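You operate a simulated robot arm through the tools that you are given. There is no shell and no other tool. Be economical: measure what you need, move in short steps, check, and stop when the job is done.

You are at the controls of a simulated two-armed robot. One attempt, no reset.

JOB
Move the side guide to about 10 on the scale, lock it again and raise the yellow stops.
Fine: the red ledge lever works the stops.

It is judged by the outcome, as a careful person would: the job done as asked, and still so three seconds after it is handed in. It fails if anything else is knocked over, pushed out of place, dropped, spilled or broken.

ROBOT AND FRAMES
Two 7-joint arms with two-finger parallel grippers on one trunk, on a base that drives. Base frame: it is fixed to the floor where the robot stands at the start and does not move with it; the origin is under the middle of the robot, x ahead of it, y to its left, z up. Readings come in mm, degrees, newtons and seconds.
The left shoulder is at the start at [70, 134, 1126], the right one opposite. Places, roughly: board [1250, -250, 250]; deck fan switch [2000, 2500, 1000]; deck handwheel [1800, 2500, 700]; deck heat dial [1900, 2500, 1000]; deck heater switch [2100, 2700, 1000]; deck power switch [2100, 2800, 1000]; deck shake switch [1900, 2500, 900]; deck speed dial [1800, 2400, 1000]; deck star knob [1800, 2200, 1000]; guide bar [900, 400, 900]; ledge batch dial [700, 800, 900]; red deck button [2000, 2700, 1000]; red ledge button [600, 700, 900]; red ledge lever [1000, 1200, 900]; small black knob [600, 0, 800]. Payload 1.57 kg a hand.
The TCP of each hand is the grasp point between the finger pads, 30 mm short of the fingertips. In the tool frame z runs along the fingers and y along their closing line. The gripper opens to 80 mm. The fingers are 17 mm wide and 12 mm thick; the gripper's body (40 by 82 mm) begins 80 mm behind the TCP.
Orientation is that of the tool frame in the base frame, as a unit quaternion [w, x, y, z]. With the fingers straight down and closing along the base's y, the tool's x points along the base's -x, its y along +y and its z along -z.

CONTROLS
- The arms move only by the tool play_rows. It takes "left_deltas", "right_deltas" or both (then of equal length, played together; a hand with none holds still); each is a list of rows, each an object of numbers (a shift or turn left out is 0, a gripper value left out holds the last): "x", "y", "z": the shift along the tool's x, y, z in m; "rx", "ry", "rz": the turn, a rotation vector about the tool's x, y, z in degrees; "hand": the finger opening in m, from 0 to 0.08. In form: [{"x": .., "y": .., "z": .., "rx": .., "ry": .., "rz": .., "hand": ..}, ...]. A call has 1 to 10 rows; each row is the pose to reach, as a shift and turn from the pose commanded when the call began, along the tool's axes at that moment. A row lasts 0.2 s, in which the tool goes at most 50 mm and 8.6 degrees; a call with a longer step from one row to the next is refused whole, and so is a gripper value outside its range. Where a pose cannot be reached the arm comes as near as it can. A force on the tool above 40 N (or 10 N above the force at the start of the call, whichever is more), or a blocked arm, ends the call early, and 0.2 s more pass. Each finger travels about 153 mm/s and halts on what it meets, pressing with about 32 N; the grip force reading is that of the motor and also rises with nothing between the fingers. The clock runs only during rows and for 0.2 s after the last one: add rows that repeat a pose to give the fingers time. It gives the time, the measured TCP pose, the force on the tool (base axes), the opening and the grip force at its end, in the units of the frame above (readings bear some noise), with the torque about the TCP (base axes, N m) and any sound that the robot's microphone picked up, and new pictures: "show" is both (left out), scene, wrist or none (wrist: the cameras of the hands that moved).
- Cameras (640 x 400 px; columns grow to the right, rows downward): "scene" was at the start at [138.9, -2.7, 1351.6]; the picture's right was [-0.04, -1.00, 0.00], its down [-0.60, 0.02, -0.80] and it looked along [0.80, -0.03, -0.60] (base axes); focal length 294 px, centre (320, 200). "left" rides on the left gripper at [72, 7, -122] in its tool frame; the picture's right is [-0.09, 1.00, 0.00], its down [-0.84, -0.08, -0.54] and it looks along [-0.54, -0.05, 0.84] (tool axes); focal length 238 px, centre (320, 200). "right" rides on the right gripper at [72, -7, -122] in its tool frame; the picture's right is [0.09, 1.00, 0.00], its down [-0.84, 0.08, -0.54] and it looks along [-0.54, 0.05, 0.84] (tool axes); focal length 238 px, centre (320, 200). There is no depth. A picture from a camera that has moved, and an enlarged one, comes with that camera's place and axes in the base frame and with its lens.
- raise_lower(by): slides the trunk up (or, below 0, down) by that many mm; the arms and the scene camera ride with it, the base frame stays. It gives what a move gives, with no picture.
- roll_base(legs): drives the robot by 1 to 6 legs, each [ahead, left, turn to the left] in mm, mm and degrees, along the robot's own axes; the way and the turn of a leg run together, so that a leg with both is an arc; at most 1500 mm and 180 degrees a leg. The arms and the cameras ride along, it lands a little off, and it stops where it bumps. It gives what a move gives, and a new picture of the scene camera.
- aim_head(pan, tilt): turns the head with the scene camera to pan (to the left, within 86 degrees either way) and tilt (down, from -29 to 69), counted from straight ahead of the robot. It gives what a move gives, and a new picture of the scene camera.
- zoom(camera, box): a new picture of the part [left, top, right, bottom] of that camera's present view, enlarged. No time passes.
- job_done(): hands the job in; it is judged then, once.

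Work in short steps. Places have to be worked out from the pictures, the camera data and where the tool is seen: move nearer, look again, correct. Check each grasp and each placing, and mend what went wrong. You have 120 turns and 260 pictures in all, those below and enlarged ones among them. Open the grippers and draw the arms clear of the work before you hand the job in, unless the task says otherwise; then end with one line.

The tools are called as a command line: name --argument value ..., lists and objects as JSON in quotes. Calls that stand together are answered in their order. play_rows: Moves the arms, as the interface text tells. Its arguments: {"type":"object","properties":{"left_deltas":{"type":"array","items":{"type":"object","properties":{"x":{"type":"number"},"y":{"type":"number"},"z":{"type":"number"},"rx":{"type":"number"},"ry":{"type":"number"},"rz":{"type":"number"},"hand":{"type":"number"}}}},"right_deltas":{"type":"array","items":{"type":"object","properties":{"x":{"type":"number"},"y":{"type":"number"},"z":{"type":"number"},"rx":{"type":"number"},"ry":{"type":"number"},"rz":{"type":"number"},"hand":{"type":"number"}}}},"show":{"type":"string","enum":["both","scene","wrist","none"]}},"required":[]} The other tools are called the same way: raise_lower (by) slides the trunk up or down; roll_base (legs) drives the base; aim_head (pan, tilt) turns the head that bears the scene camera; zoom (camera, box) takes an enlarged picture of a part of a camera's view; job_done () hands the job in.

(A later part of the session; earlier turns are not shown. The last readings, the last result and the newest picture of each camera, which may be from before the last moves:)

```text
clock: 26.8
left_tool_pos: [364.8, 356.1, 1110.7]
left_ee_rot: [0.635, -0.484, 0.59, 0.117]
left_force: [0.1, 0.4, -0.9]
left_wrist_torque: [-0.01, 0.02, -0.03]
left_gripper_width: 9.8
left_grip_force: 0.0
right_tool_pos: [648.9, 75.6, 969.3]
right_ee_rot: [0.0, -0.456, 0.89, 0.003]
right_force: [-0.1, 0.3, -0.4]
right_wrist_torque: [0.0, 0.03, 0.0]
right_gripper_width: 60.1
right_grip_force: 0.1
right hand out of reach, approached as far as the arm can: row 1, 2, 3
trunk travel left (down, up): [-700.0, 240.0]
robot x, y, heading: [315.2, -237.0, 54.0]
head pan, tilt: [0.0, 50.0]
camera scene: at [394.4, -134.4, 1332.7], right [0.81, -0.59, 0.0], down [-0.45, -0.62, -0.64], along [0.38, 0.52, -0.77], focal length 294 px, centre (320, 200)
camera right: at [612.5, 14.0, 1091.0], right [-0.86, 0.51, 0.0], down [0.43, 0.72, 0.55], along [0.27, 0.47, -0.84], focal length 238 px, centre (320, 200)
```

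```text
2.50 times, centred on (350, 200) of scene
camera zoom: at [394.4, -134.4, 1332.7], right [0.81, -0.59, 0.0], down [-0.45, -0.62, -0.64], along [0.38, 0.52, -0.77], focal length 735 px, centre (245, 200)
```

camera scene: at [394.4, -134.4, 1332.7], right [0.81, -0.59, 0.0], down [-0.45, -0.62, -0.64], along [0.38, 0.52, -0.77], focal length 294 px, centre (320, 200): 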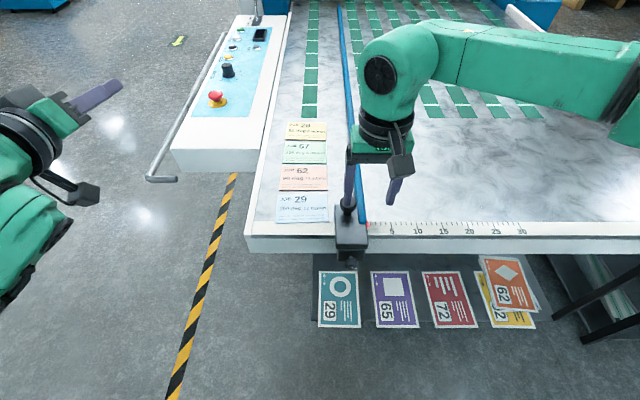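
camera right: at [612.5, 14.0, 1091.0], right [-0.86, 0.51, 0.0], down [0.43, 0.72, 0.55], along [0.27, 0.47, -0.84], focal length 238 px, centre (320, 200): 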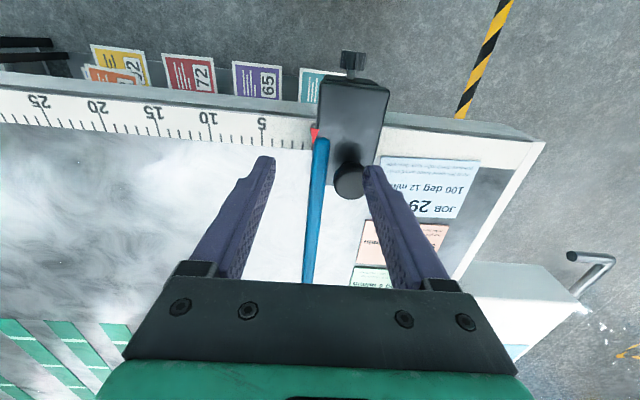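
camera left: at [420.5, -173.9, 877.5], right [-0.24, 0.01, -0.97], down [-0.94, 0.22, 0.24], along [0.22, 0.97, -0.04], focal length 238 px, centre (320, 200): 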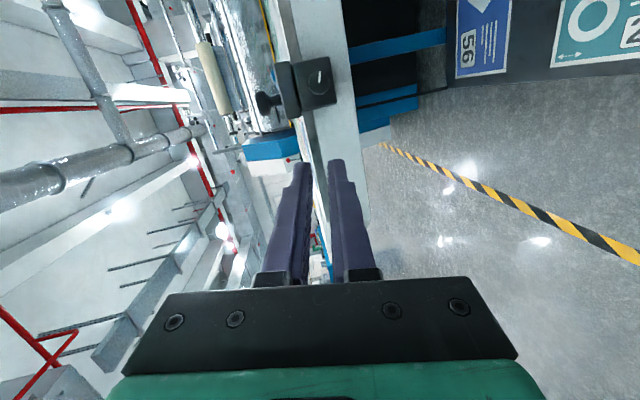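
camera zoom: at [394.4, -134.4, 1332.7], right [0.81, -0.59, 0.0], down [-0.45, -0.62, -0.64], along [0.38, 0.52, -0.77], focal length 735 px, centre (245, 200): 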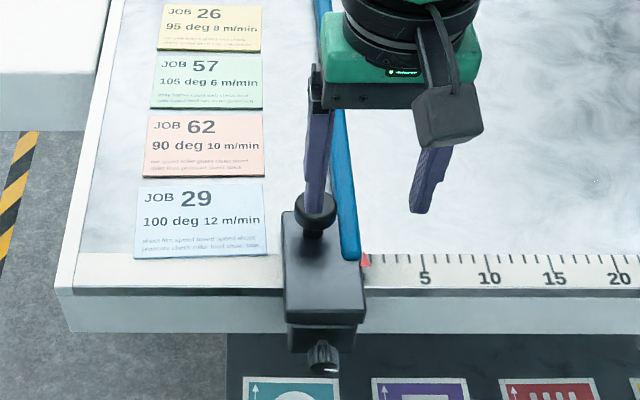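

The arm limits straight-down reach here. Tilting the tool forward about its closing line extends the reach and still grips the round handle properly, so I tilt 35° and move over the handle at a safe height.

play_rows --right_deltas '[{"ry": -8}, {"ry": -16, "x": -0.005, "y": 0.01}, {"ry": -24, "x": -0.012, "y": 0.02}, {"ry": -32, "x": -0.022, "y": 0.03}, {"ry": -36, "x": -0.022, "y": 0.03}, {"ry": -36, "x": -0.022, "y": 0.03}]'

zoom --camera "right" --box '[220, 60, 420, 240]'

```text
clock: 28.1
left_tool_pos: [364.2, 356.6, 1111.3]
left_ee_rot: [0.635, -0.485, 0.59, 0.117]
left_force: [-0.1, 0.7, 0.3]
left_wrist_torque: [-0.02, 0.0, -0.03]
left_gripper_width: 10.0
left_grip_force: 0.0
right_tool_pos: [638.1, 110.6, 971.2]
right_ee_rot: [0.276, -0.434, 0.846, 0.143]
right_force: [0.8, 0.8, 0.1]
right_wrist_torque: [0.0, -0.01, 0.02]
right_gripper_width: 60.1
right_grip_force: 0.1
trunk travel left (down, up): [-700.0, 240.0]
robot x, y, heading: [320.2, -239.4, 54.0]
head pan, tilt: [0.0, 50.0]
camera scene: at [393.4, -135.0, 1332.8], right [0.81, -0.59, 0.0], down [-0.45, -0.62, -0.64], along [0.38, 0.52, -0.77], focal length 294 px, centre (320, 200)
camera right: at [567.8, 1.1, 1027.1], right [-0.85, 0.52, -0.05], down [0.15, 0.33, 0.93], along [0.5, 0.79, -0.36], focal length 238 px, centre (320, 200)
```

scene: 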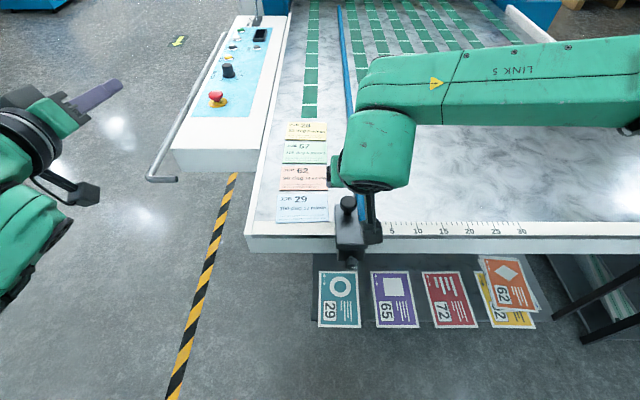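
right: 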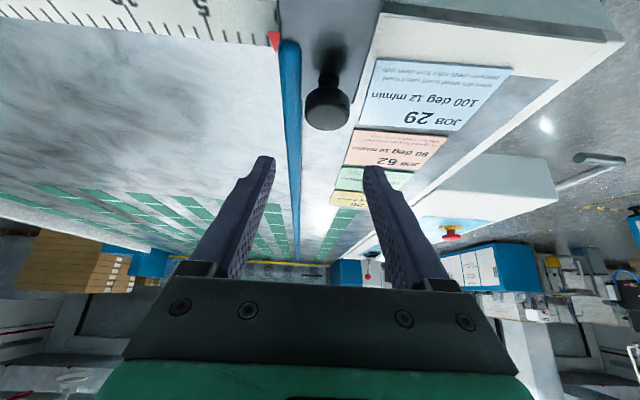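

```text
2.22 times, centred on (320, 150) of right
camera zoom: at [567.8, 1.1, 1027.1], right [-0.85, 0.52, -0.05], down [0.15, 0.33, 0.93], along [0.5, 0.79, -0.36], focal length 530 px, centre (320, 311)
```

zoom: 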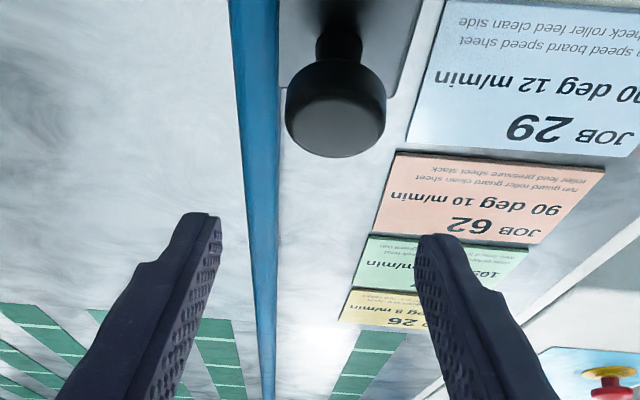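

The mushroom is centred between the fingers. I narrow to 44 mm and descend with the fingers straddling the head.

play_rows --right_deltas '[{"hand": 0.044}, {"x": 0.018, "y": 0.001, "z": 0.0166, "hand": 0.044}, {"x": 0.0362, "y": 0.0018, "z": 0.0333}]'

zoom --camera "right" --box '[220, 60, 420, 240]'

zoom --camera "scene" --box '[300, 160, 420, 270]'

```text
clock: 28.9
left_tool_pos: [364.2, 355.6, 1112.2]
left_ee_rot: [0.635, -0.484, 0.59, 0.115]
left_force: [0.8, 0.1, 0.1]
left_wrist_torque: [-0.03, -0.05, 0.01]
left_gripper_width: 9.8
left_grip_force: 0.1
right_tool_pos: [630.7, 101.7, 923.1]
right_ee_rot: [0.276, -0.433, 0.846, 0.143]
right_force: [-0.8, -0.7, 0.0]
right_wrist_torque: [-0.01, 0.01, 0.01]
right_gripper_width: 44.1
right_grip_force: 0.2
trunk travel left (down, up): [-700.0, 240.0]
robot x, y, heading: [314.9, -238.4, 53.9]
head pan, tilt: [0.0, 50.0]
camera scene: at [393.5, -134.9, 1332.8], right [0.81, -0.59, 0.0], down [-0.45, -0.62, -0.64], along [0.38, 0.52, -0.77], focal length 294 px, centre (320, 200)
camera right: at [562.1, -7.1, 979.5], right [-0.85, 0.52, -0.05], down [0.15, 0.33, 0.93], along [0.5, 0.79, -0.36], focal length 238 px, centre (320, 200)
```

scene: 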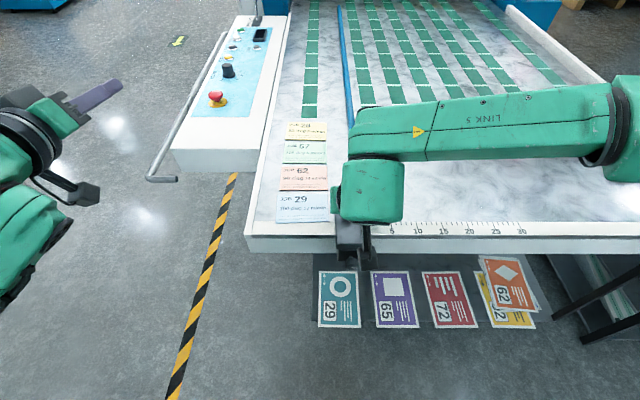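
right: 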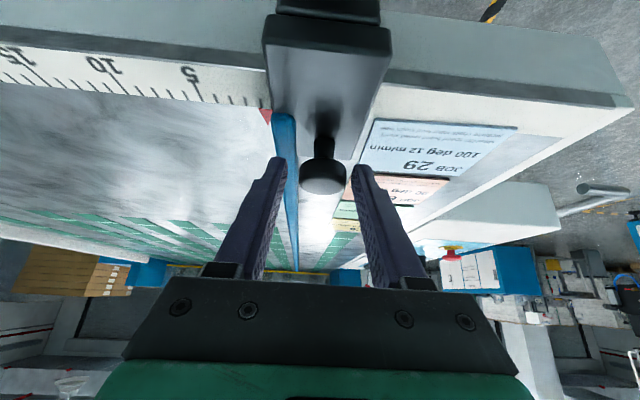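

```text
2.22 times, centred on (320, 150) of right
camera zoom: at [562.1, -7.1, 979.5], right [-0.85, 0.52, -0.05], down [0.15, 0.33, 0.93], along [0.5, 0.79, -0.36], focal length 530 px, centre (320, 311)
```

zoom: 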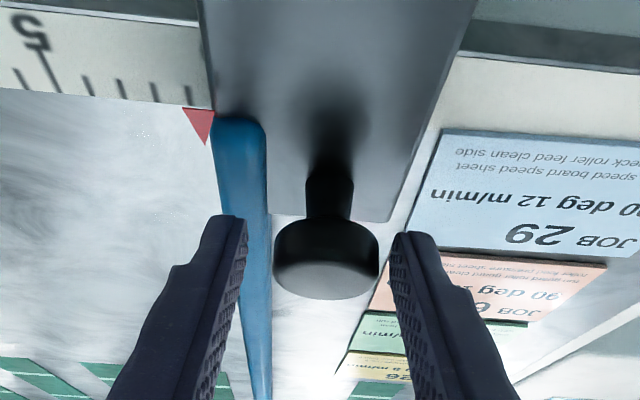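

```text
3.64 times, centred on (360, 215) of scene
camera zoom: at [393.5, -134.9, 1332.8], right [0.81, -0.59, 0.0], down [-0.45, -0.62, -0.64], along [0.38, 0.52, -0.77], focal length 1070 px, centre (174, 146)
```

zoom: 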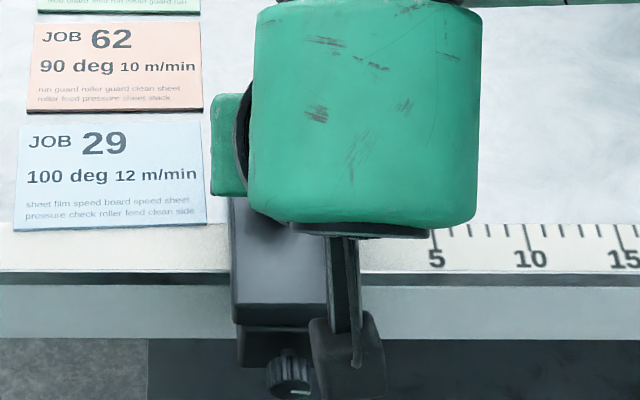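

The head lies between the finger pads. I close on it.

play_rows --right_deltas '[{"hand": 0.03}, {"hand": 0.015}, {"hand": 0.015}]' --show "wrist"

```text
clock: 29.8
left_tool_pos: [364.6, 355.8, 1110.5]
left_ee_rot: [0.635, -0.484, 0.591, 0.116]
left_force: [-0.3, 0.8, -1.2]
left_wrist_torque: [0.0, 0.0, 0.0]
left_gripper_width: 9.8
left_grip_force: 0.1
right_tool_pos: [631.6, 103.0, 924.0]
right_ee_rot: [0.275, -0.435, 0.846, 0.143]
right_force: [-1.3, 0.9, -0.9]
right_wrist_torque: [0.36, -0.25, 0.12]
right_gripper_width: 31.5
right_grip_force: 40.0
trunk travel left (down, up): [-700.0, 240.0]
robot x, y, heading: [321.7, -240.1, 54.0]
head pan, tilt: [0.0, 50.0]
camera right: at [561.7, -7.1, 979.7], right [-0.85, 0.52, -0.05], down [0.15, 0.33, 0.93], along [0.5, 0.79, -0.36], focal length 238 px, centre (320, 200)
```

right: 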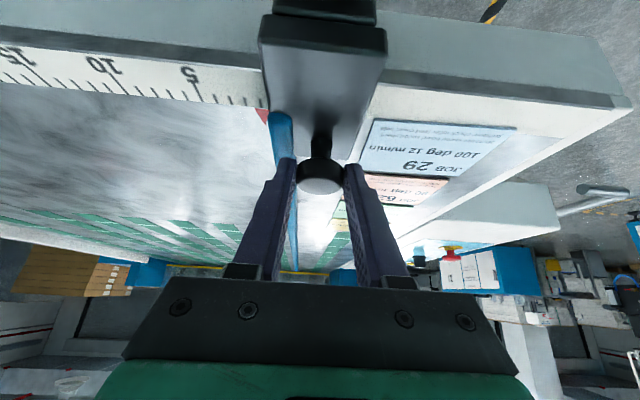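

Gripped at 31.5 mm. I push gently to the right (tool −y) by 30 mm and check.

play_rows --right_deltas '[{"y": -0.006}, {"y": -0.012}, {"y": -0.018}, {"y": -0.024}, {"y": -0.03}]' --show "wrist"

```text
clock: 30.9
left_tool_pos: [365.0, 354.5, 1111.8]
left_ee_rot: [0.635, -0.486, 0.589, 0.117]
left_force: [0.5, 0.7, -0.3]
left_wrist_torque: [0.02, 0.01, 0.0]
left_gripper_width: 9.8
left_grip_force: 0.0
right_tool_pos: [654.8, 84.8, 924.7]
right_ee_rot: [0.276, -0.434, 0.846, 0.143]
right_force: [-1.7, 0.4, 4.5]
right_wrist_torque: [0.2, -0.08, 0.07]
right_gripper_width: 31.4
right_grip_force: 40.3
trunk travel left (down, up): [-700.0, 240.0]
robot x, y, heading: [319.0, -239.7, 54.0]
head pan, tilt: [0.0, 50.0]
camera right: at [584.4, -23.9, 979.3], right [-0.85, 0.52, -0.05], down [0.14, 0.33, 0.93], along [0.5, 0.79, -0.36], focal length 238 px, centre (320, 200)
```

right: 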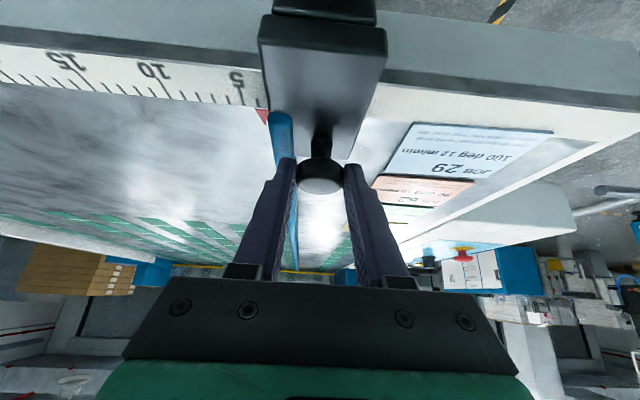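

It slides freely, now at about 3. I continue 60 mm.

play_rows --right_deltas '[{"y": -0.008}, {"y": -0.016}, {"y": -0.024}, {"y": -0.032}, {"y": -0.04}, {"y": -0.048}, {"y": -0.056}, {"y": -0.062}, {"y": -0.066}]' --show "both"

zoom --camera "right" --box '[180, 50, 320, 150]'

```text
clock: 33.0
left_tool_pos: [362.6, 355.8, 1110.4]
left_ee_rot: [0.636, -0.484, 0.589, 0.116]
left_force: [1.1, 0.3, -0.2]
left_wrist_torque: [-0.02, 0.0, -0.01]
left_gripper_width: 9.9
left_grip_force: 0.0
right_tool_pos: [707.3, 47.4, 924.5]
right_ee_rot: [0.277, -0.433, 0.846, 0.143]
right_force: [-2.8, 0.6, 11.7]
right_wrist_torque: [0.36, 0.07, -0.05]
right_gripper_width: 31.3
right_grip_force: 40.3
trunk travel left (down, up): [-700.0, 240.0]
robot x, y, heading: [314.0, -236.2, 54.2]
head pan, tilt: [0.0, 50.0]
camera scene: at [391.1, -136.1, 1333.1], right [0.81, -0.59, 0.0], down [-0.45, -0.62, -0.64], along [0.38, 0.52, -0.77], focal length 294 px, centre (320, 200)
camera right: at [636.9, -62.2, 979.1], right [-0.85, 0.52, -0.05], down [0.14, 0.33, 0.93], along [0.5, 0.79, -0.36], focal length 238 px, centre (320, 200)
```

scene: 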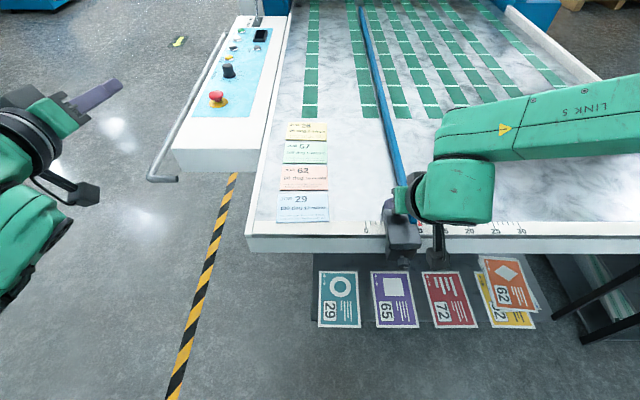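
right: 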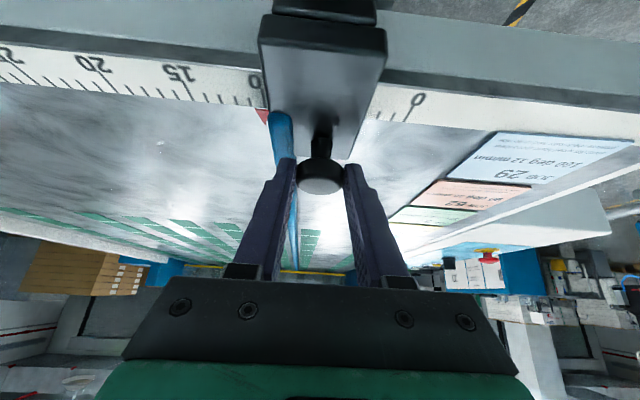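

```text
4.00 times, centred on (250, 100) of right
camera zoom: at [636.9, -62.2, 979.1], right [-0.85, 0.52, -0.05], down [0.14, 0.33, 0.93], along [0.5, 0.79, -0.36], focal length 953 px, centre (600, 600)
```

zoom: 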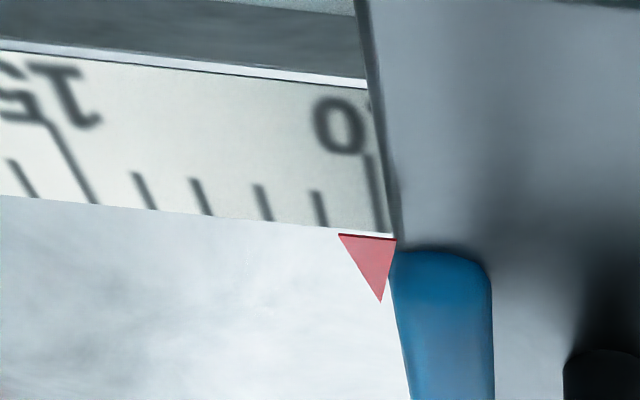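

The pointer seems near 10. I check it from the scene camera too.

zoom --camera "scene" --box '[360, 190, 480, 265]'

```text
5.33 times, centred on (420, 228) of scene
camera zoom: at [391.1, -136.1, 1333.1], right [0.81, -0.59, 0.0], down [-0.45, -0.62, -0.64], along [0.38, 0.52, -0.77], focal length 1569 px, centre (-213, 53)
```

zoom: 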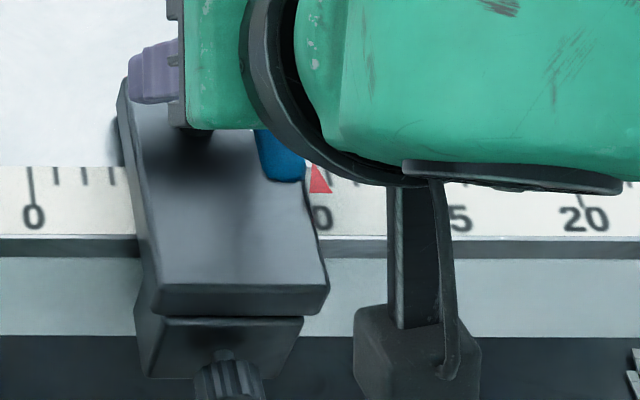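

Allowing for the pointer's height, both views read about 10. I release the handle and lift the right hand.

play_rows --right_deltas '[{"hand": 0.044}, {"hand": 0.044}, {"x": -0.02, "z": -0.0277}, {"x": -0.04, "z": -0.055}, {"x": -0.055, "z": -0.08}]' --show "scene"

zoom --camera "right" --box '[0, 0, 640, 400]'

```text
clock: 34.1
left_tool_pos: [363.4, 354.2, 1112.1]
left_ee_rot: [0.635, -0.485, 0.59, 0.118]
left_force: [0.3, 0.4, -0.2]
left_wrist_torque: [0.01, 0.01, 0.03]
left_gripper_width: 9.9
left_grip_force: 0.0
right_tool_pos: [705.5, 44.2, 1020.6]
right_ee_rot: [0.275, -0.434, 0.846, 0.143]
right_force: [0.5, -0.2, -0.6]
right_wrist_torque: [0.02, 0.01, 0.03]
right_gripper_width: 44.0
right_grip_force: 0.1
trunk travel left (down, up): [-700.0, 240.0]
robot x, y, heading: [319.1, -241.5, 54.0]
head pan, tilt: [0.0, 50.0]
camera scene: at [392.8, -135.8, 1332.9], right [0.81, -0.59, 0.0], down [-0.45, -0.62, -0.64], along [0.38, 0.52, -0.77], focal length 294 px, centre (320, 200)
```

scene: 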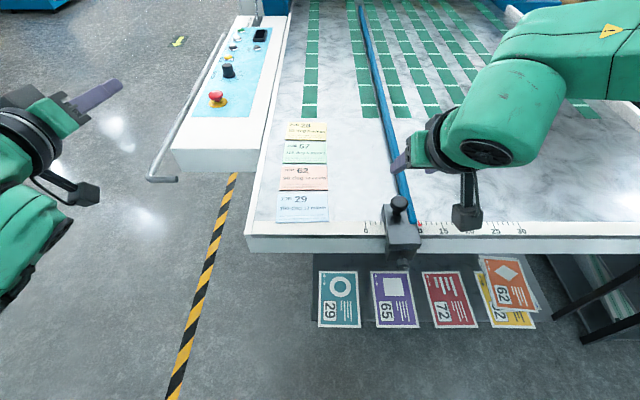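

```text
1.00 times, centred on (320, 200) of right (not enlarged: the box is as wide or as high as the picture)
camera zoom: at [635.5, -65.3, 1076.3], right [-0.85, 0.52, -0.05], down [0.15, 0.33, 0.93], along [0.5, 0.79, -0.36], focal length 238 px, centre (320, 200)
```

zoom: 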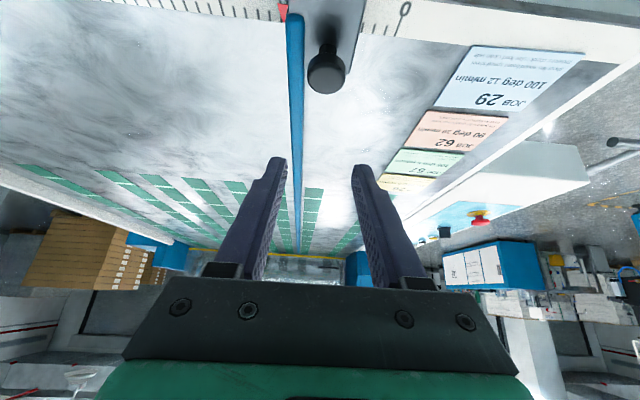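

Released cleanly. I zoom in to check the reading and whether the bar stays straight.

zoom --camera "scene" --box '[360, 190, 480, 265]'

zoom --camera "scene" --box '[280, 0, 500, 140]'

```text
5.33 times, centred on (420, 228) of scene
camera zoom: at [392.8, -135.8, 1332.9], right [0.81, -0.59, 0.0], down [-0.45, -0.62, -0.64], along [0.38, 0.52, -0.77], focal length 1569 px, centre (-213, 53)
```

zoom: 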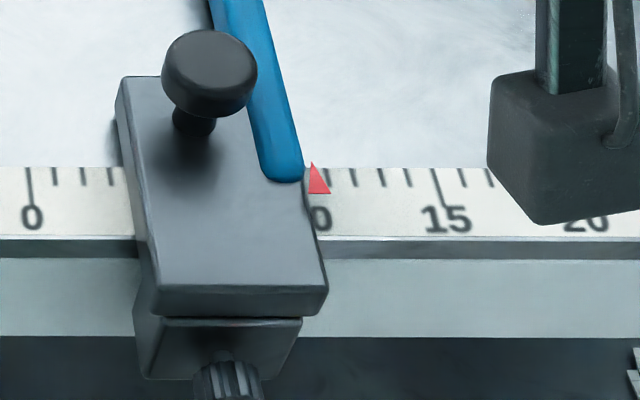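

```text
2.86 times, centred on (390, 70) of scene
camera zoom: at [392.8, -135.8, 1332.9], right [0.81, -0.59, 0.0], down [-0.45, -0.62, -0.64], along [0.38, 0.52, -0.77], focal length 840 px, centre (120, 571)
```

zoom: 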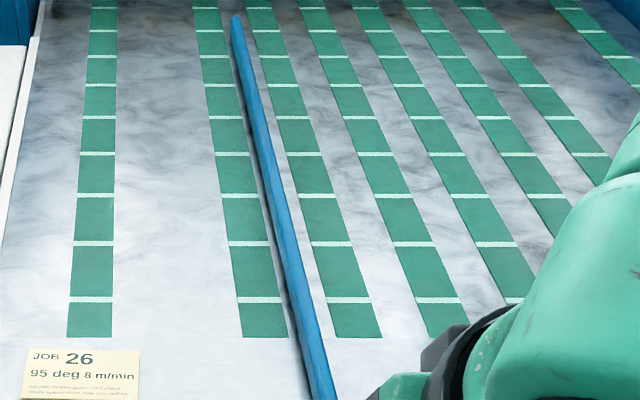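

To remove parallax (the pointer is raised above the scale), I shift the base right so that the scene camera looks along the pointer's own line.

roll_base --legs '[[0, -194, 0]]'

zoom --camera "scene" --box '[270, 195, 370, 260]'

```text
clock: 35.7
left_tool_pos: [522.0, 241.5, 1111.4]
left_ee_rot: [0.635, -0.486, 0.589, 0.118]
left_force: [-0.9, 0.4, 0.4]
left_wrist_torque: [0.04, -0.03, -0.01]
left_gripper_width: 9.9
left_grip_force: 0.0
right_tool_pos: [863.2, -69.8, 1020.7]
right_ee_rot: [0.276, -0.434, 0.846, 0.142]
right_force: [-0.5, 0.1, 0.6]
right_wrist_torque: [0.0, 0.0, 0.02]
right_gripper_width: 44.0
right_grip_force: 0.1
trunk travel left (down, up): [-700.0, 240.0]
robot x, y, heading: [476.7, -356.0, 54.1]
head pan, tilt: [0.0, 50.0]
camera scene: at [550.5, -249.0, 1332.8], right [0.81, -0.59, 0.0], down [-0.45, -0.62, -0.64], along [0.38, 0.52, -0.77], focal length 294 px, centre (320, 200)
```

scene: 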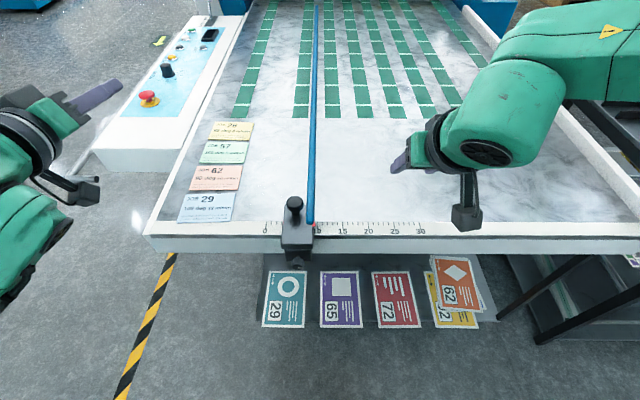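

```text
6.15 times, centred on (320, 228) of scene
camera zoom: at [550.5, -249.0, 1332.8], right [0.81, -0.59, 0.0], down [-0.45, -0.62, -0.64], along [0.38, 0.52, -0.77], focal length 1810 px, centre (320, 31)
```

zoom: 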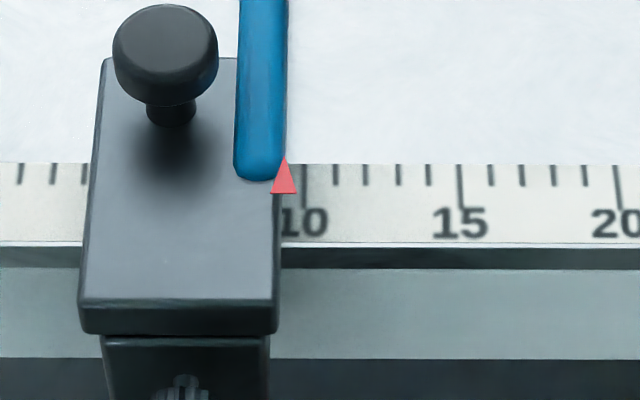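

Viewed along its line, the pointer reads 9.4, so it needs about 6 mm more. I shift the base back 100 mm left for reach, then regrip the handle.

roll_base --legs '[[0, 100, 0]]'

```text
clock: 36.9
left_tool_pos: [440.9, 299.7, 1110.2]
left_ee_rot: [0.635, -0.484, 0.591, 0.118]
left_force: [0.3, 0.8, 1.0]
left_wrist_torque: [-0.01, 0.0, -0.02]
left_gripper_width: 10.0
left_grip_force: 0.0
right_tool_pos: [783.1, -11.8, 1020.4]
right_ee_rot: [0.276, -0.433, 0.846, 0.142]
right_force: [-0.3, -0.5, -0.7]
right_wrist_torque: [-0.03, -0.01, -0.01]
right_gripper_width: 44.1
right_grip_force: 0.1
trunk travel left (down, up): [-700.0, 240.0]
robot x, y, heading: [392.5, -294.0, 54.0]
head pan, tilt: [0.0, 50.0]
camera scene: at [470.3, -190.9, 1332.9], right [0.81, -0.59, 0.0], down [-0.45, -0.62, -0.64], along [0.38, 0.52, -0.77], focal length 294 px, centre (320, 200)
```

scene: 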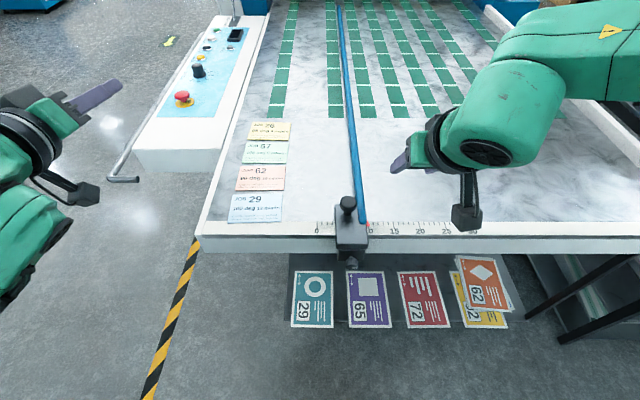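

I move the right hand back over the handle and down.

play_rows --right_deltas '[{"x": 0.009, "y": 0.032, "z": 0.014}, {"x": 0.018, "y": 0.064, "z": 0.029}, {"x": 0.0266, "y": 0.096, "z": 0.0429}, {"x": 0.0266, "y": 0.096, "z": 0.0429}]' --show "wrist"

zoom --camera "right" --box '[220, 60, 420, 240]'

```text
clock: 37.9
left_tool_pos: [440.5, 299.7, 1111.4]
left_ee_rot: [0.635, -0.484, 0.59, 0.118]
left_force: [-0.1, -0.2, 0.1]
left_wrist_torque: [0.03, 0.01, 0.0]
left_gripper_width: 10.1
left_grip_force: 0.0
right_tool_pos: [705.9, 48.2, 970.7]
right_ee_rot: [0.277, -0.434, 0.845, 0.144]
right_force: [-0.3, -0.2, -0.9]
right_wrist_torque: [-0.01, -0.01, 0.01]
right_gripper_width: 44.1
right_grip_force: 0.0
trunk travel left (down, up): [-700.0, 240.0]
robot x, y, heading: [391.2, -296.4, 54.0]
head pan, tilt: [0.0, 50.0]
camera right: at [635.7, -61.3, 1026.0], right [-0.85, 0.52, -0.05], down [0.15, 0.33, 0.93], along [0.5, 0.79, -0.36], focal length 238 px, centre (320, 200)
```

right: 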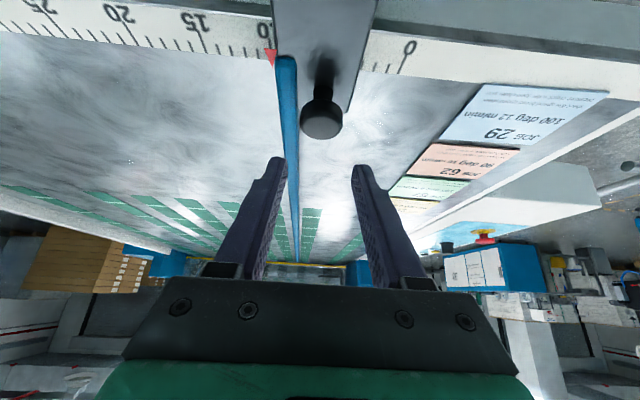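

```text
2.22 times, centred on (320, 150) of right
camera zoom: at [635.7, -61.3, 1026.0], right [-0.85, 0.52, -0.05], down [0.15, 0.33, 0.93], along [0.5, 0.79, -0.36], focal length 530 px, centre (320, 311)
```

zoom: 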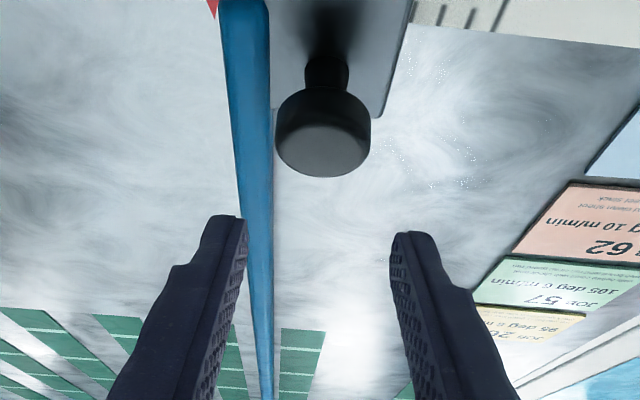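

Centred. I descend, close on the handle, then shift 6 mm right.

play_rows --right_deltas '[{"x": 0.0135, "z": 0.0184}, {"x": 0.0269, "z": 0.0368}, {"x": 0.0269, "z": 0.0368, "hand": 0.02}, {"x": 0.0269, "z": 0.0368, "hand": 0.02}, {"x": 0.0269, "y": -0.003, "z": 0.0368, "hand": 0.02}, {"x": 0.0269, "y": -0.006, "z": 0.0368, "hand": 0.02}, {"x": 0.0269, "y": -0.006, "z": 0.0368, "hand": 0.02}]' --show "wrist"

```text
clock: 39.5
left_tool_pos: [438.7, 299.3, 1110.7]
left_ee_rot: [0.635, -0.484, 0.59, 0.117]
left_force: [0.5, -0.9, 0.7]
left_wrist_torque: [0.01, -0.04, -0.02]
left_gripper_width: 9.8
left_grip_force: 0.0
right_tool_pos: [709.6, 44.7, 925.1]
right_ee_rot: [0.277, -0.434, 0.845, 0.144]
right_force: [0.2, 4.7, 14.1]
right_wrist_torque: [0.01, 0.11, 0.12]
right_gripper_width: 31.4
right_grip_force: 40.1
trunk travel left (down, up): [-700.0, 240.0]
robot x, y, heading: [395.2, -295.1, 54.2]
head pan, tilt: [0.0, 50.0]
camera right: at [640.2, -64.3, 980.4], right [-0.85, 0.52, -0.05], down [0.14, 0.33, 0.93], along [0.5, 0.79, -0.36], focal length 238 px, centre (320, 200)
```

right: 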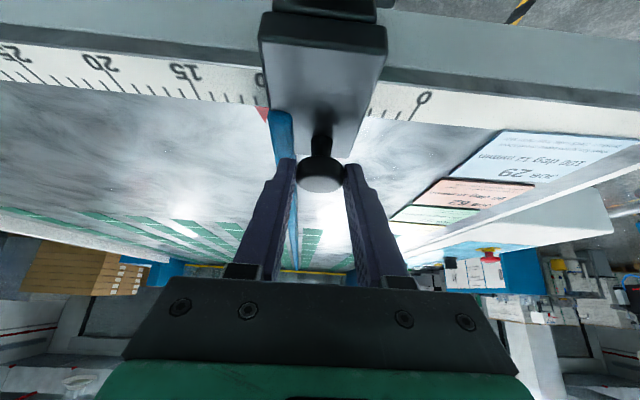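

I zoom in for the reading before releasing.

zoom --camera "right" --box '[180, 50, 320, 150]'

```text
4.00 times, centred on (250, 100) of right
camera zoom: at [640.2, -64.3, 980.4], right [-0.85, 0.52, -0.05], down [0.14, 0.33, 0.93], along [0.5, 0.79, -0.36], focal length 953 px, centre (600, 600)
```

zoom: 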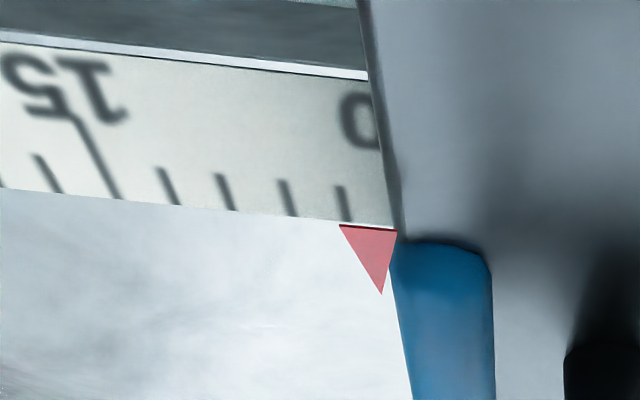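

It moved about 0.37 units, to about 9.8. I add 2 mm more, then release and lift.

play_rows --right_deltas '[{"y": -0.0025}, {"y": -0.0025}, {"y": -0.0025}]' --show "wrist"

zoom --camera "right" --box '[180, 50, 320, 150]'

```text
clock: 40.3
left_tool_pos: [438.9, 300.1, 1110.4]
left_ee_rot: [0.635, -0.485, 0.59, 0.117]
left_force: [0.9, 0.9, 0.2]
left_wrist_torque: [0.01, 0.06, 0.02]
left_gripper_width: 10.0
left_grip_force: 0.1
right_tool_pos: [711.2, 43.9, 924.4]
right_ee_rot: [0.277, -0.433, 0.846, 0.143]
right_force: [1.8, 6.7, 16.6]
right_wrist_torque: [0.47, -0.31, 0.08]
right_gripper_width: 31.3
right_grip_force: 40.0
trunk travel left (down, up): [-700.0, 240.0]
robot x, y, heading: [393.2, -297.5, 54.1]
head pan, tilt: [0.0, 50.0]
camera right: at [642.0, -65.7, 980.4], right [-0.85, 0.52, -0.05], down [0.14, 0.33, 0.93], along [0.5, 0.79, -0.36], focal length 238 px, centre (320, 200)
```

right: 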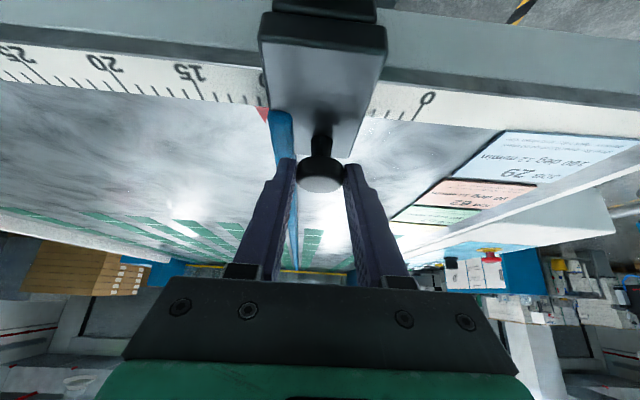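

```text
4.00 times, centred on (250, 100) of right
camera zoom: at [642.0, -65.7, 980.4], right [-0.85, 0.52, -0.05], down [0.14, 0.33, 0.93], along [0.5, 0.79, -0.36], focal length 953 px, centre (600, 600)
```

zoom: 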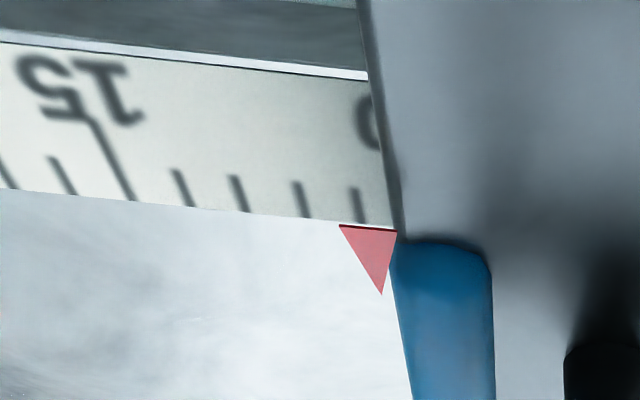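

Now it reads about 10.0. I release, lift, and back the base off 200 mm.

play_rows --right_deltas '[{"hand": 0.044}, {"hand": 0.044}, {"x": -0.02, "z": -0.0277}, {"x": -0.04, "z": -0.055}, {"x": -0.055, "z": -0.08}]' --show "none"

roll_base --legs '[[-200, 0, 0]]'

zoom --camera "scene" --box '[300, 130, 420, 220]'

```text
clock: 41.5
left_tool_pos: [440.3, 299.2, 1111.3]
left_ee_rot: [0.635, -0.485, 0.59, 0.117]
left_force: [-0.6, 0.1, 0.3]
left_wrist_torque: [0.02, 0.03, 0.02]
left_gripper_width: 9.8
left_grip_force: 0.0
right_tool_pos: [710.3, 39.6, 1021.2]
right_ee_rot: [0.275, -0.433, 0.846, 0.142]
right_force: [-0.6, 0.0, -0.7]
right_wrist_torque: [-0.02, 0.0, -0.01]
right_gripper_width: 44.2
right_grip_force: 0.0
trunk travel left (down, up): [-700.0, 240.0]
robot x, y, heading: [392.2, -296.5, 54.1]
head pan, tilt: [0.0, 50.0]
```

```text
clock: 43.1
left_tool_pos: [323.1, 137.6, 1110.2]
left_ee_rot: [0.635, -0.486, 0.589, 0.117]
left_force: [0.2, -0.5, 0.5]
left_wrist_torque: [0.03, -0.01, -0.01]
left_gripper_width: 10.0
left_grip_force: 0.1
right_tool_pos: [593.3, -120.8, 1020.4]
right_ee_rot: [0.275, -0.435, 0.845, 0.143]
right_force: [-0.3, -0.7, -0.1]
right_wrist_torque: [0.04, 0.02, -0.02]
right_gripper_width: 43.8
right_grip_force: 0.0
trunk travel left (down, up): [-700.0, 240.0]
robot x, y, heading: [276.0, -455.8, 54.3]
head pan, tilt: [0.0, 50.0]
camera scene: at [351.9, -352.4, 1332.7], right [0.81, -0.58, 0.0], down [-0.45, -0.62, -0.64], along [0.38, 0.52, -0.77], focal length 294 px, centre (320, 200)
```

scene: 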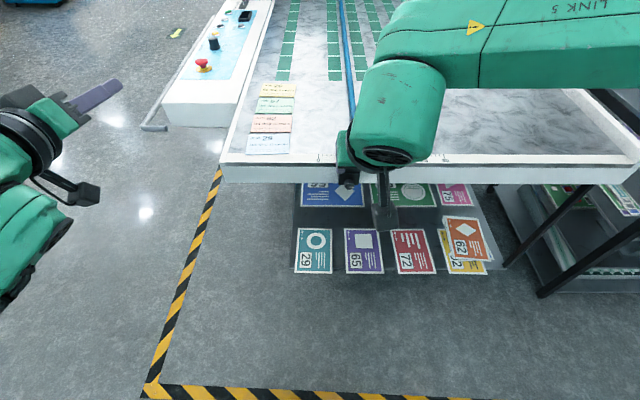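

```text
4.44 times, centred on (360, 175) of scene
camera zoom: at [351.9, -352.4, 1332.7], right [0.81, -0.58, 0.0], down [-0.45, -0.62, -0.64], along [0.38, 0.52, -0.77], focal length 1307 px, centre (142, 311)
```

zoom: 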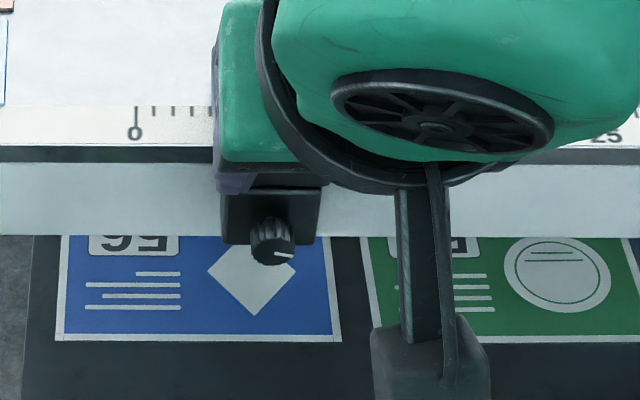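

Clear. I pitch the right hand to horizontal while lowering it to about 75 mm in front of the knob (now at about (667,-22,839)).

play_rows --right_deltas '[{"ry": -8}, {"ry": -16}, {"ry": -24}, {"ry": -32}, {"ry": -40}, {"ry": -48, "x": 0.012, "z": 0.03}, {"ry": -54, "x": 0.024, "z": 0.065}, {"ry": -54, "x": 0.038, "z": 0.1}, {"ry": -54, "x": 0.053, "z": 0.138, "y": -0.001}, {"ry": -54, "x": 0.068, "z": 0.175, "y": -0.002}]'

```text
clock: 45.3
left_tool_pos: [320.5, 137.0, 1110.7]
left_ee_rot: [0.635, -0.486, 0.589, 0.118]
left_force: [0.1, 0.0, -0.9]
left_wrist_torque: [-0.04, 0.01, 0.03]
left_gripper_width: 10.3
left_grip_force: 0.2
right_tool_pos: [618.5, -133.1, 1064.2]
right_ee_rot: [0.627, -0.324, 0.629, 0.325]
right_force: [-0.2, 0.7, 0.1]
right_wrist_torque: [0.0, 0.02, -0.01]
right_gripper_width: 44.3
right_grip_force: 0.1
right hand out of reach, approached as far as the arm can: row 6, 7, 8, 9, 10
trunk travel left (down, up): [-700.0, 240.0]
robot x, y, heading: [277.3, -456.3, 54.3]
head pan, tilt: [0.0, 50.0]
camera scene: at [351.2, -353.4, 1332.9], right [0.81, -0.58, 0.0], down [-0.45, -0.62, -0.64], along [0.38, 0.52, -0.77], focal length 294 px, centre (320, 200)
camera right: at [554.6, -236.3, 992.5], right [-0.81, 0.58, -0.09], down [-0.38, -0.4, 0.84], along [0.45, 0.71, 0.54], focal length 238 px, centre (320, 200)
```

scene: 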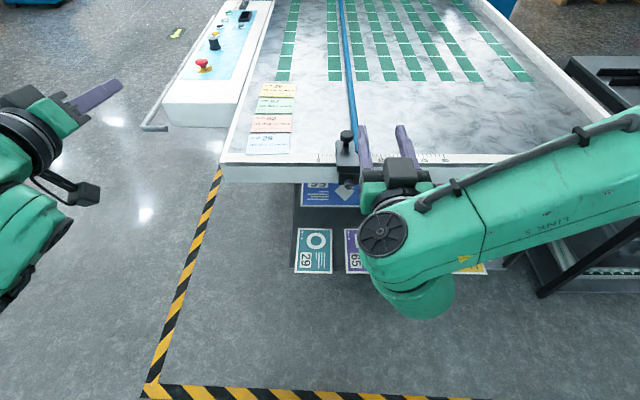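
right: 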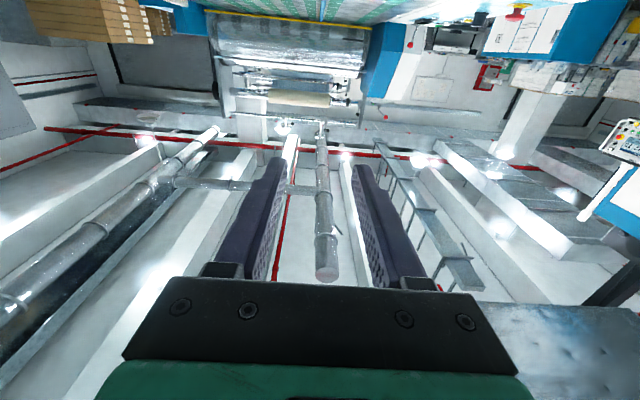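

The arm won't go lower in this posture, but the trunk can: both hands are in front of the rail, so I lower the trunk 225 mm.

raise_lower --by -225

zoom --camera "right" --box '[0, 0, 640, 400]'

zoom --camera "scene" --box '[0, 0, 640, 400]'

```text
clock: 47.6
left_tool_pos: [322.0, 137.7, 885.7]
left_ee_rot: [0.635, -0.485, 0.589, 0.117]
left_force: [-0.8, -0.4, -0.5]
left_wrist_torque: [0.0, -0.02, -0.01]
left_gripper_width: 10.1
left_grip_force: 0.1
right_tool_pos: [619.8, -133.6, 839.4]
right_ee_rot: [0.628, -0.323, 0.63, 0.324]
right_force: [0.4, 0.8, 0.4]
right_wrist_torque: [0.03, -0.04, 0.01]
right_gripper_width: 44.2
right_grip_force: 0.0
trunk travel left (down, up): [-475.0, 465.0]
robot x, y, heading: [276.3, -458.9, 54.2]
head pan, tilt: [0.0, 50.0]
```

```text
1.00 times, centred on (320, 200) of right (not enlarged: the box is as wide or as high as the picture)
camera zoom: at [554.7, -236.2, 767.4], right [-0.81, 0.58, -0.09], down [-0.38, -0.4, 0.84], along [0.45, 0.71, 0.54], focal length 238 px, centre (320, 200)
```

zoom: 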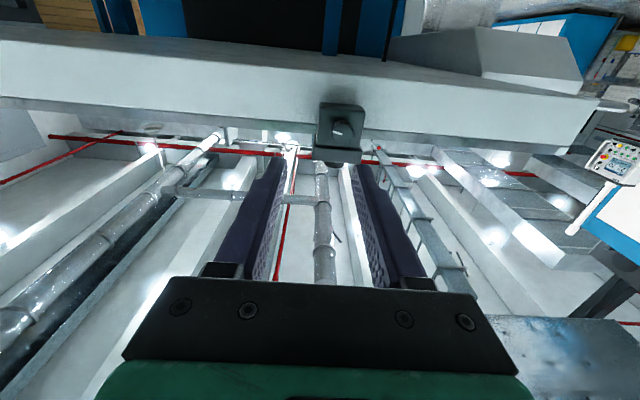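

```text
1.00 times, centred on (320, 200) of scene (not enlarged: the box is as wide or as high as the picture)
camera zoom: at [351.4, -353.3, 1107.9], right [0.81, -0.58, 0.0], down [-0.45, -0.62, -0.64], along [0.38, 0.52, -0.77], focal length 294 px, centre (320, 200)
```

zoom: 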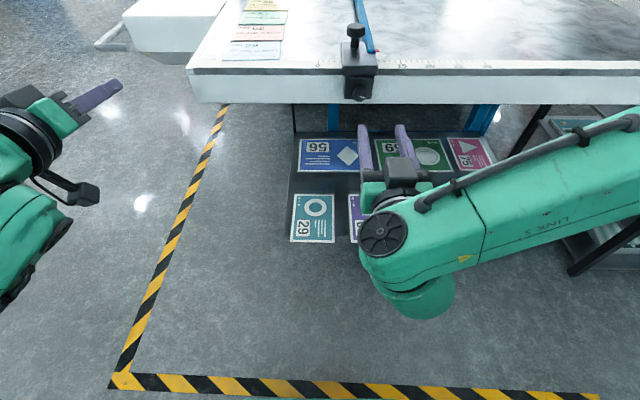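

The right hand is level with the knob and square to it. The knob is about 22 mm left and 118 mm ahead. I pre-roll −40° so that there's room to turn clockwise, and approach to about 50 mm.

play_rows --right_deltas '[{"rz": -8, "y": 0.01}, {"rz": -16, "y": 0.022}, {"rz": -24, "y": 0.022, "z": 0.015}, {"rz": -32, "y": 0.022, "z": 0.035}, {"rz": -40, "y": 0.022, "z": 0.055}]' --show "wrist"

zoom --camera "right" --box '[220, 60, 420, 200]'

```text
clock: 48.9
left_tool_pos: [321.9, 137.9, 885.6]
left_ee_rot: [0.635, -0.486, 0.589, 0.118]
left_force: [0.2, -0.1, -0.2]
left_wrist_torque: [-0.01, 0.0, -0.02]
left_gripper_width: 10.0
left_grip_force: 0.0
right_tool_pos: [637.1, -82.1, 854.6]
right_ee_rot: [0.698, -0.522, 0.482, 0.088]
right_force: [-0.2, 0.4, -0.2]
right_wrist_torque: [-0.01, -0.03, -0.02]
right_gripper_width: 44.0
right_grip_force: 0.1
right hand out of reach, approached as far as the arm can: row 2, 3, 4, 5
trunk travel left (down, up): [-475.0, 465.0]
robot x, y, heading: [278.9, -460.5, 54.2]
head pan, tilt: [0.0, 50.0]
camera right: at [607.6, -211.3, 804.1], right [-0.58, 0.4, -0.71], down [-0.8, -0.09, 0.59], along [0.18, 0.91, 0.37], focal length 238 px, centre (320, 200)
```

right: 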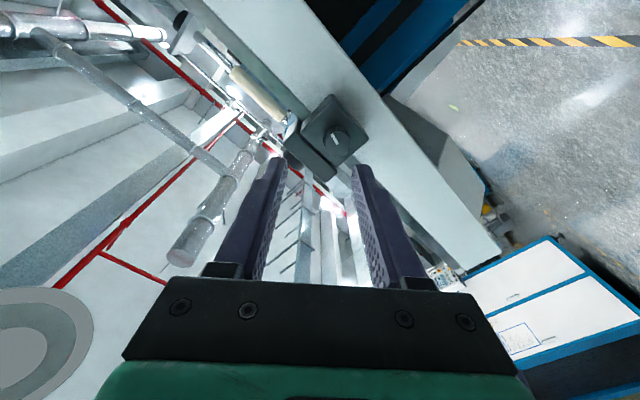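

```text
2.86 times, centred on (320, 130) of right
camera zoom: at [607.6, -211.3, 804.1], right [-0.58, 0.4, -0.71], down [-0.8, -0.09, 0.59], along [0.18, 0.91, 0.37], focal length 681 px, centre (320, 400)
```

zoom: 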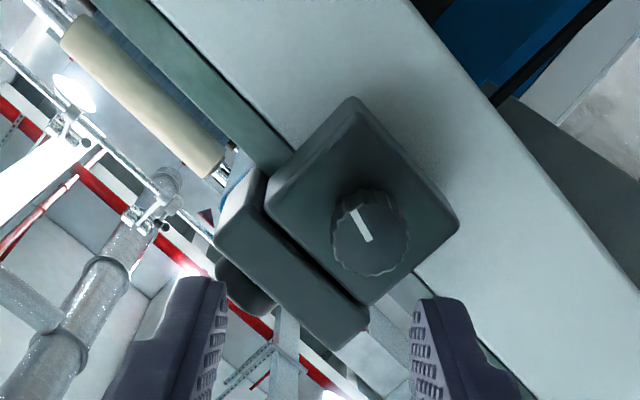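

The arm is near a limit here, with the TCP 15 mm high. I lower the trunk another 80 mm for slack and then re-place the hand.

raise_lower --by -80

```text
clock: 50.0
left_tool_pos: [321.6, 136.6, 806.4]
left_ee_rot: [0.635, -0.486, 0.589, 0.118]
left_force: [0.2, -0.3, 0.4]
left_wrist_torque: [0.03, 0.02, -0.01]
left_gripper_width: 9.9
left_grip_force: 0.1
right_tool_pos: [635.6, -83.2, 775.0]
right_ee_rot: [0.699, -0.52, 0.482, 0.089]
right_force: [-0.4, 0.6, 0.2]
right_wrist_torque: [0.05, -0.04, 0.01]
right_gripper_width: 43.8
right_grip_force: 0.1
trunk travel left (down, up): [-395.0, 545.0]
robot x, y, heading: [277.4, -455.3, 54.5]
head pan, tilt: [0.0, 50.0]
```

I raise the right hand to the knob's height (about 837) and close in to 50 mm in front of it.

play_rows --right_deltas '[{"x": -0.025, "y": -0.018}, {"x": -0.0515, "y": -0.036}, {"x": -0.0515, "y": -0.036, "z": 0.018}]' --show "wrist"

zoom --camera "right" --box '[220, 60, 420, 200]'

```text
clock: 50.8
left_tool_pos: [321.4, 137.8, 805.7]
left_ee_rot: [0.634, -0.486, 0.59, 0.118]
left_force: [-0.6, 0.5, 0.1]
left_wrist_torque: [0.01, 0.0, 0.0]
left_gripper_width: 10.0
left_grip_force: 0.1
right_tool_pos: [641.2, -63.3, 838.4]
right_ee_rot: [0.698, -0.521, 0.482, 0.09]
right_force: [0.5, 1.0, -0.3]
right_wrist_torque: [-0.01, 0.02, 0.02]
right_gripper_width: 43.7
right_grip_force: 0.1
trunk travel left (down, up): [-395.0, 545.0]
robot x, y, heading: [275.0, -457.8, 54.3]
head pan, tilt: [0.0, 50.0]
camera right: at [613.1, -191.9, 787.3], right [-0.58, 0.41, -0.71], down [-0.8, -0.09, 0.6], along [0.18, 0.91, 0.38], focal length 238 px, centre (320, 200)
```

right: 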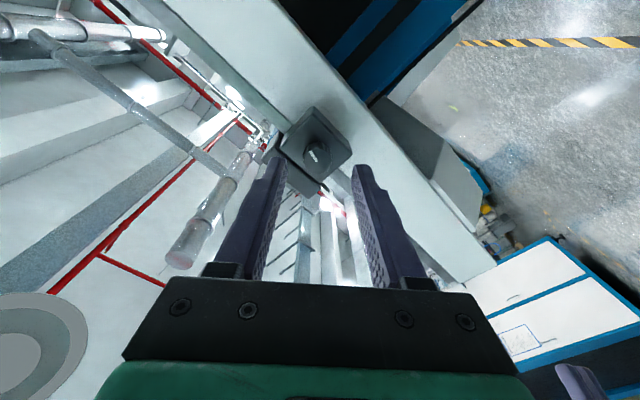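

```text
2.86 times, centred on (320, 130) of right
camera zoom: at [613.1, -191.9, 787.3], right [-0.58, 0.41, -0.71], down [-0.8, -0.09, 0.6], along [0.18, 0.91, 0.38], focal length 681 px, centre (320, 400)
```

zoom: 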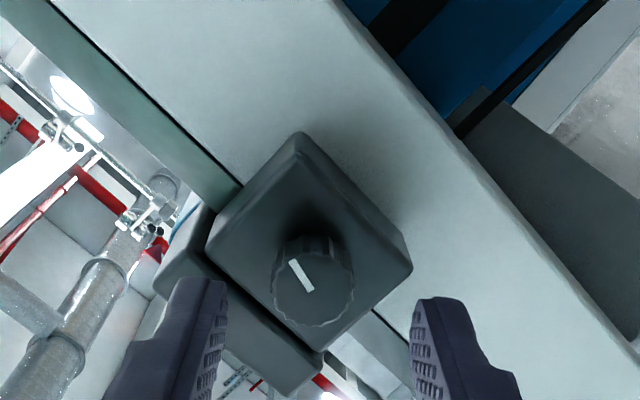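

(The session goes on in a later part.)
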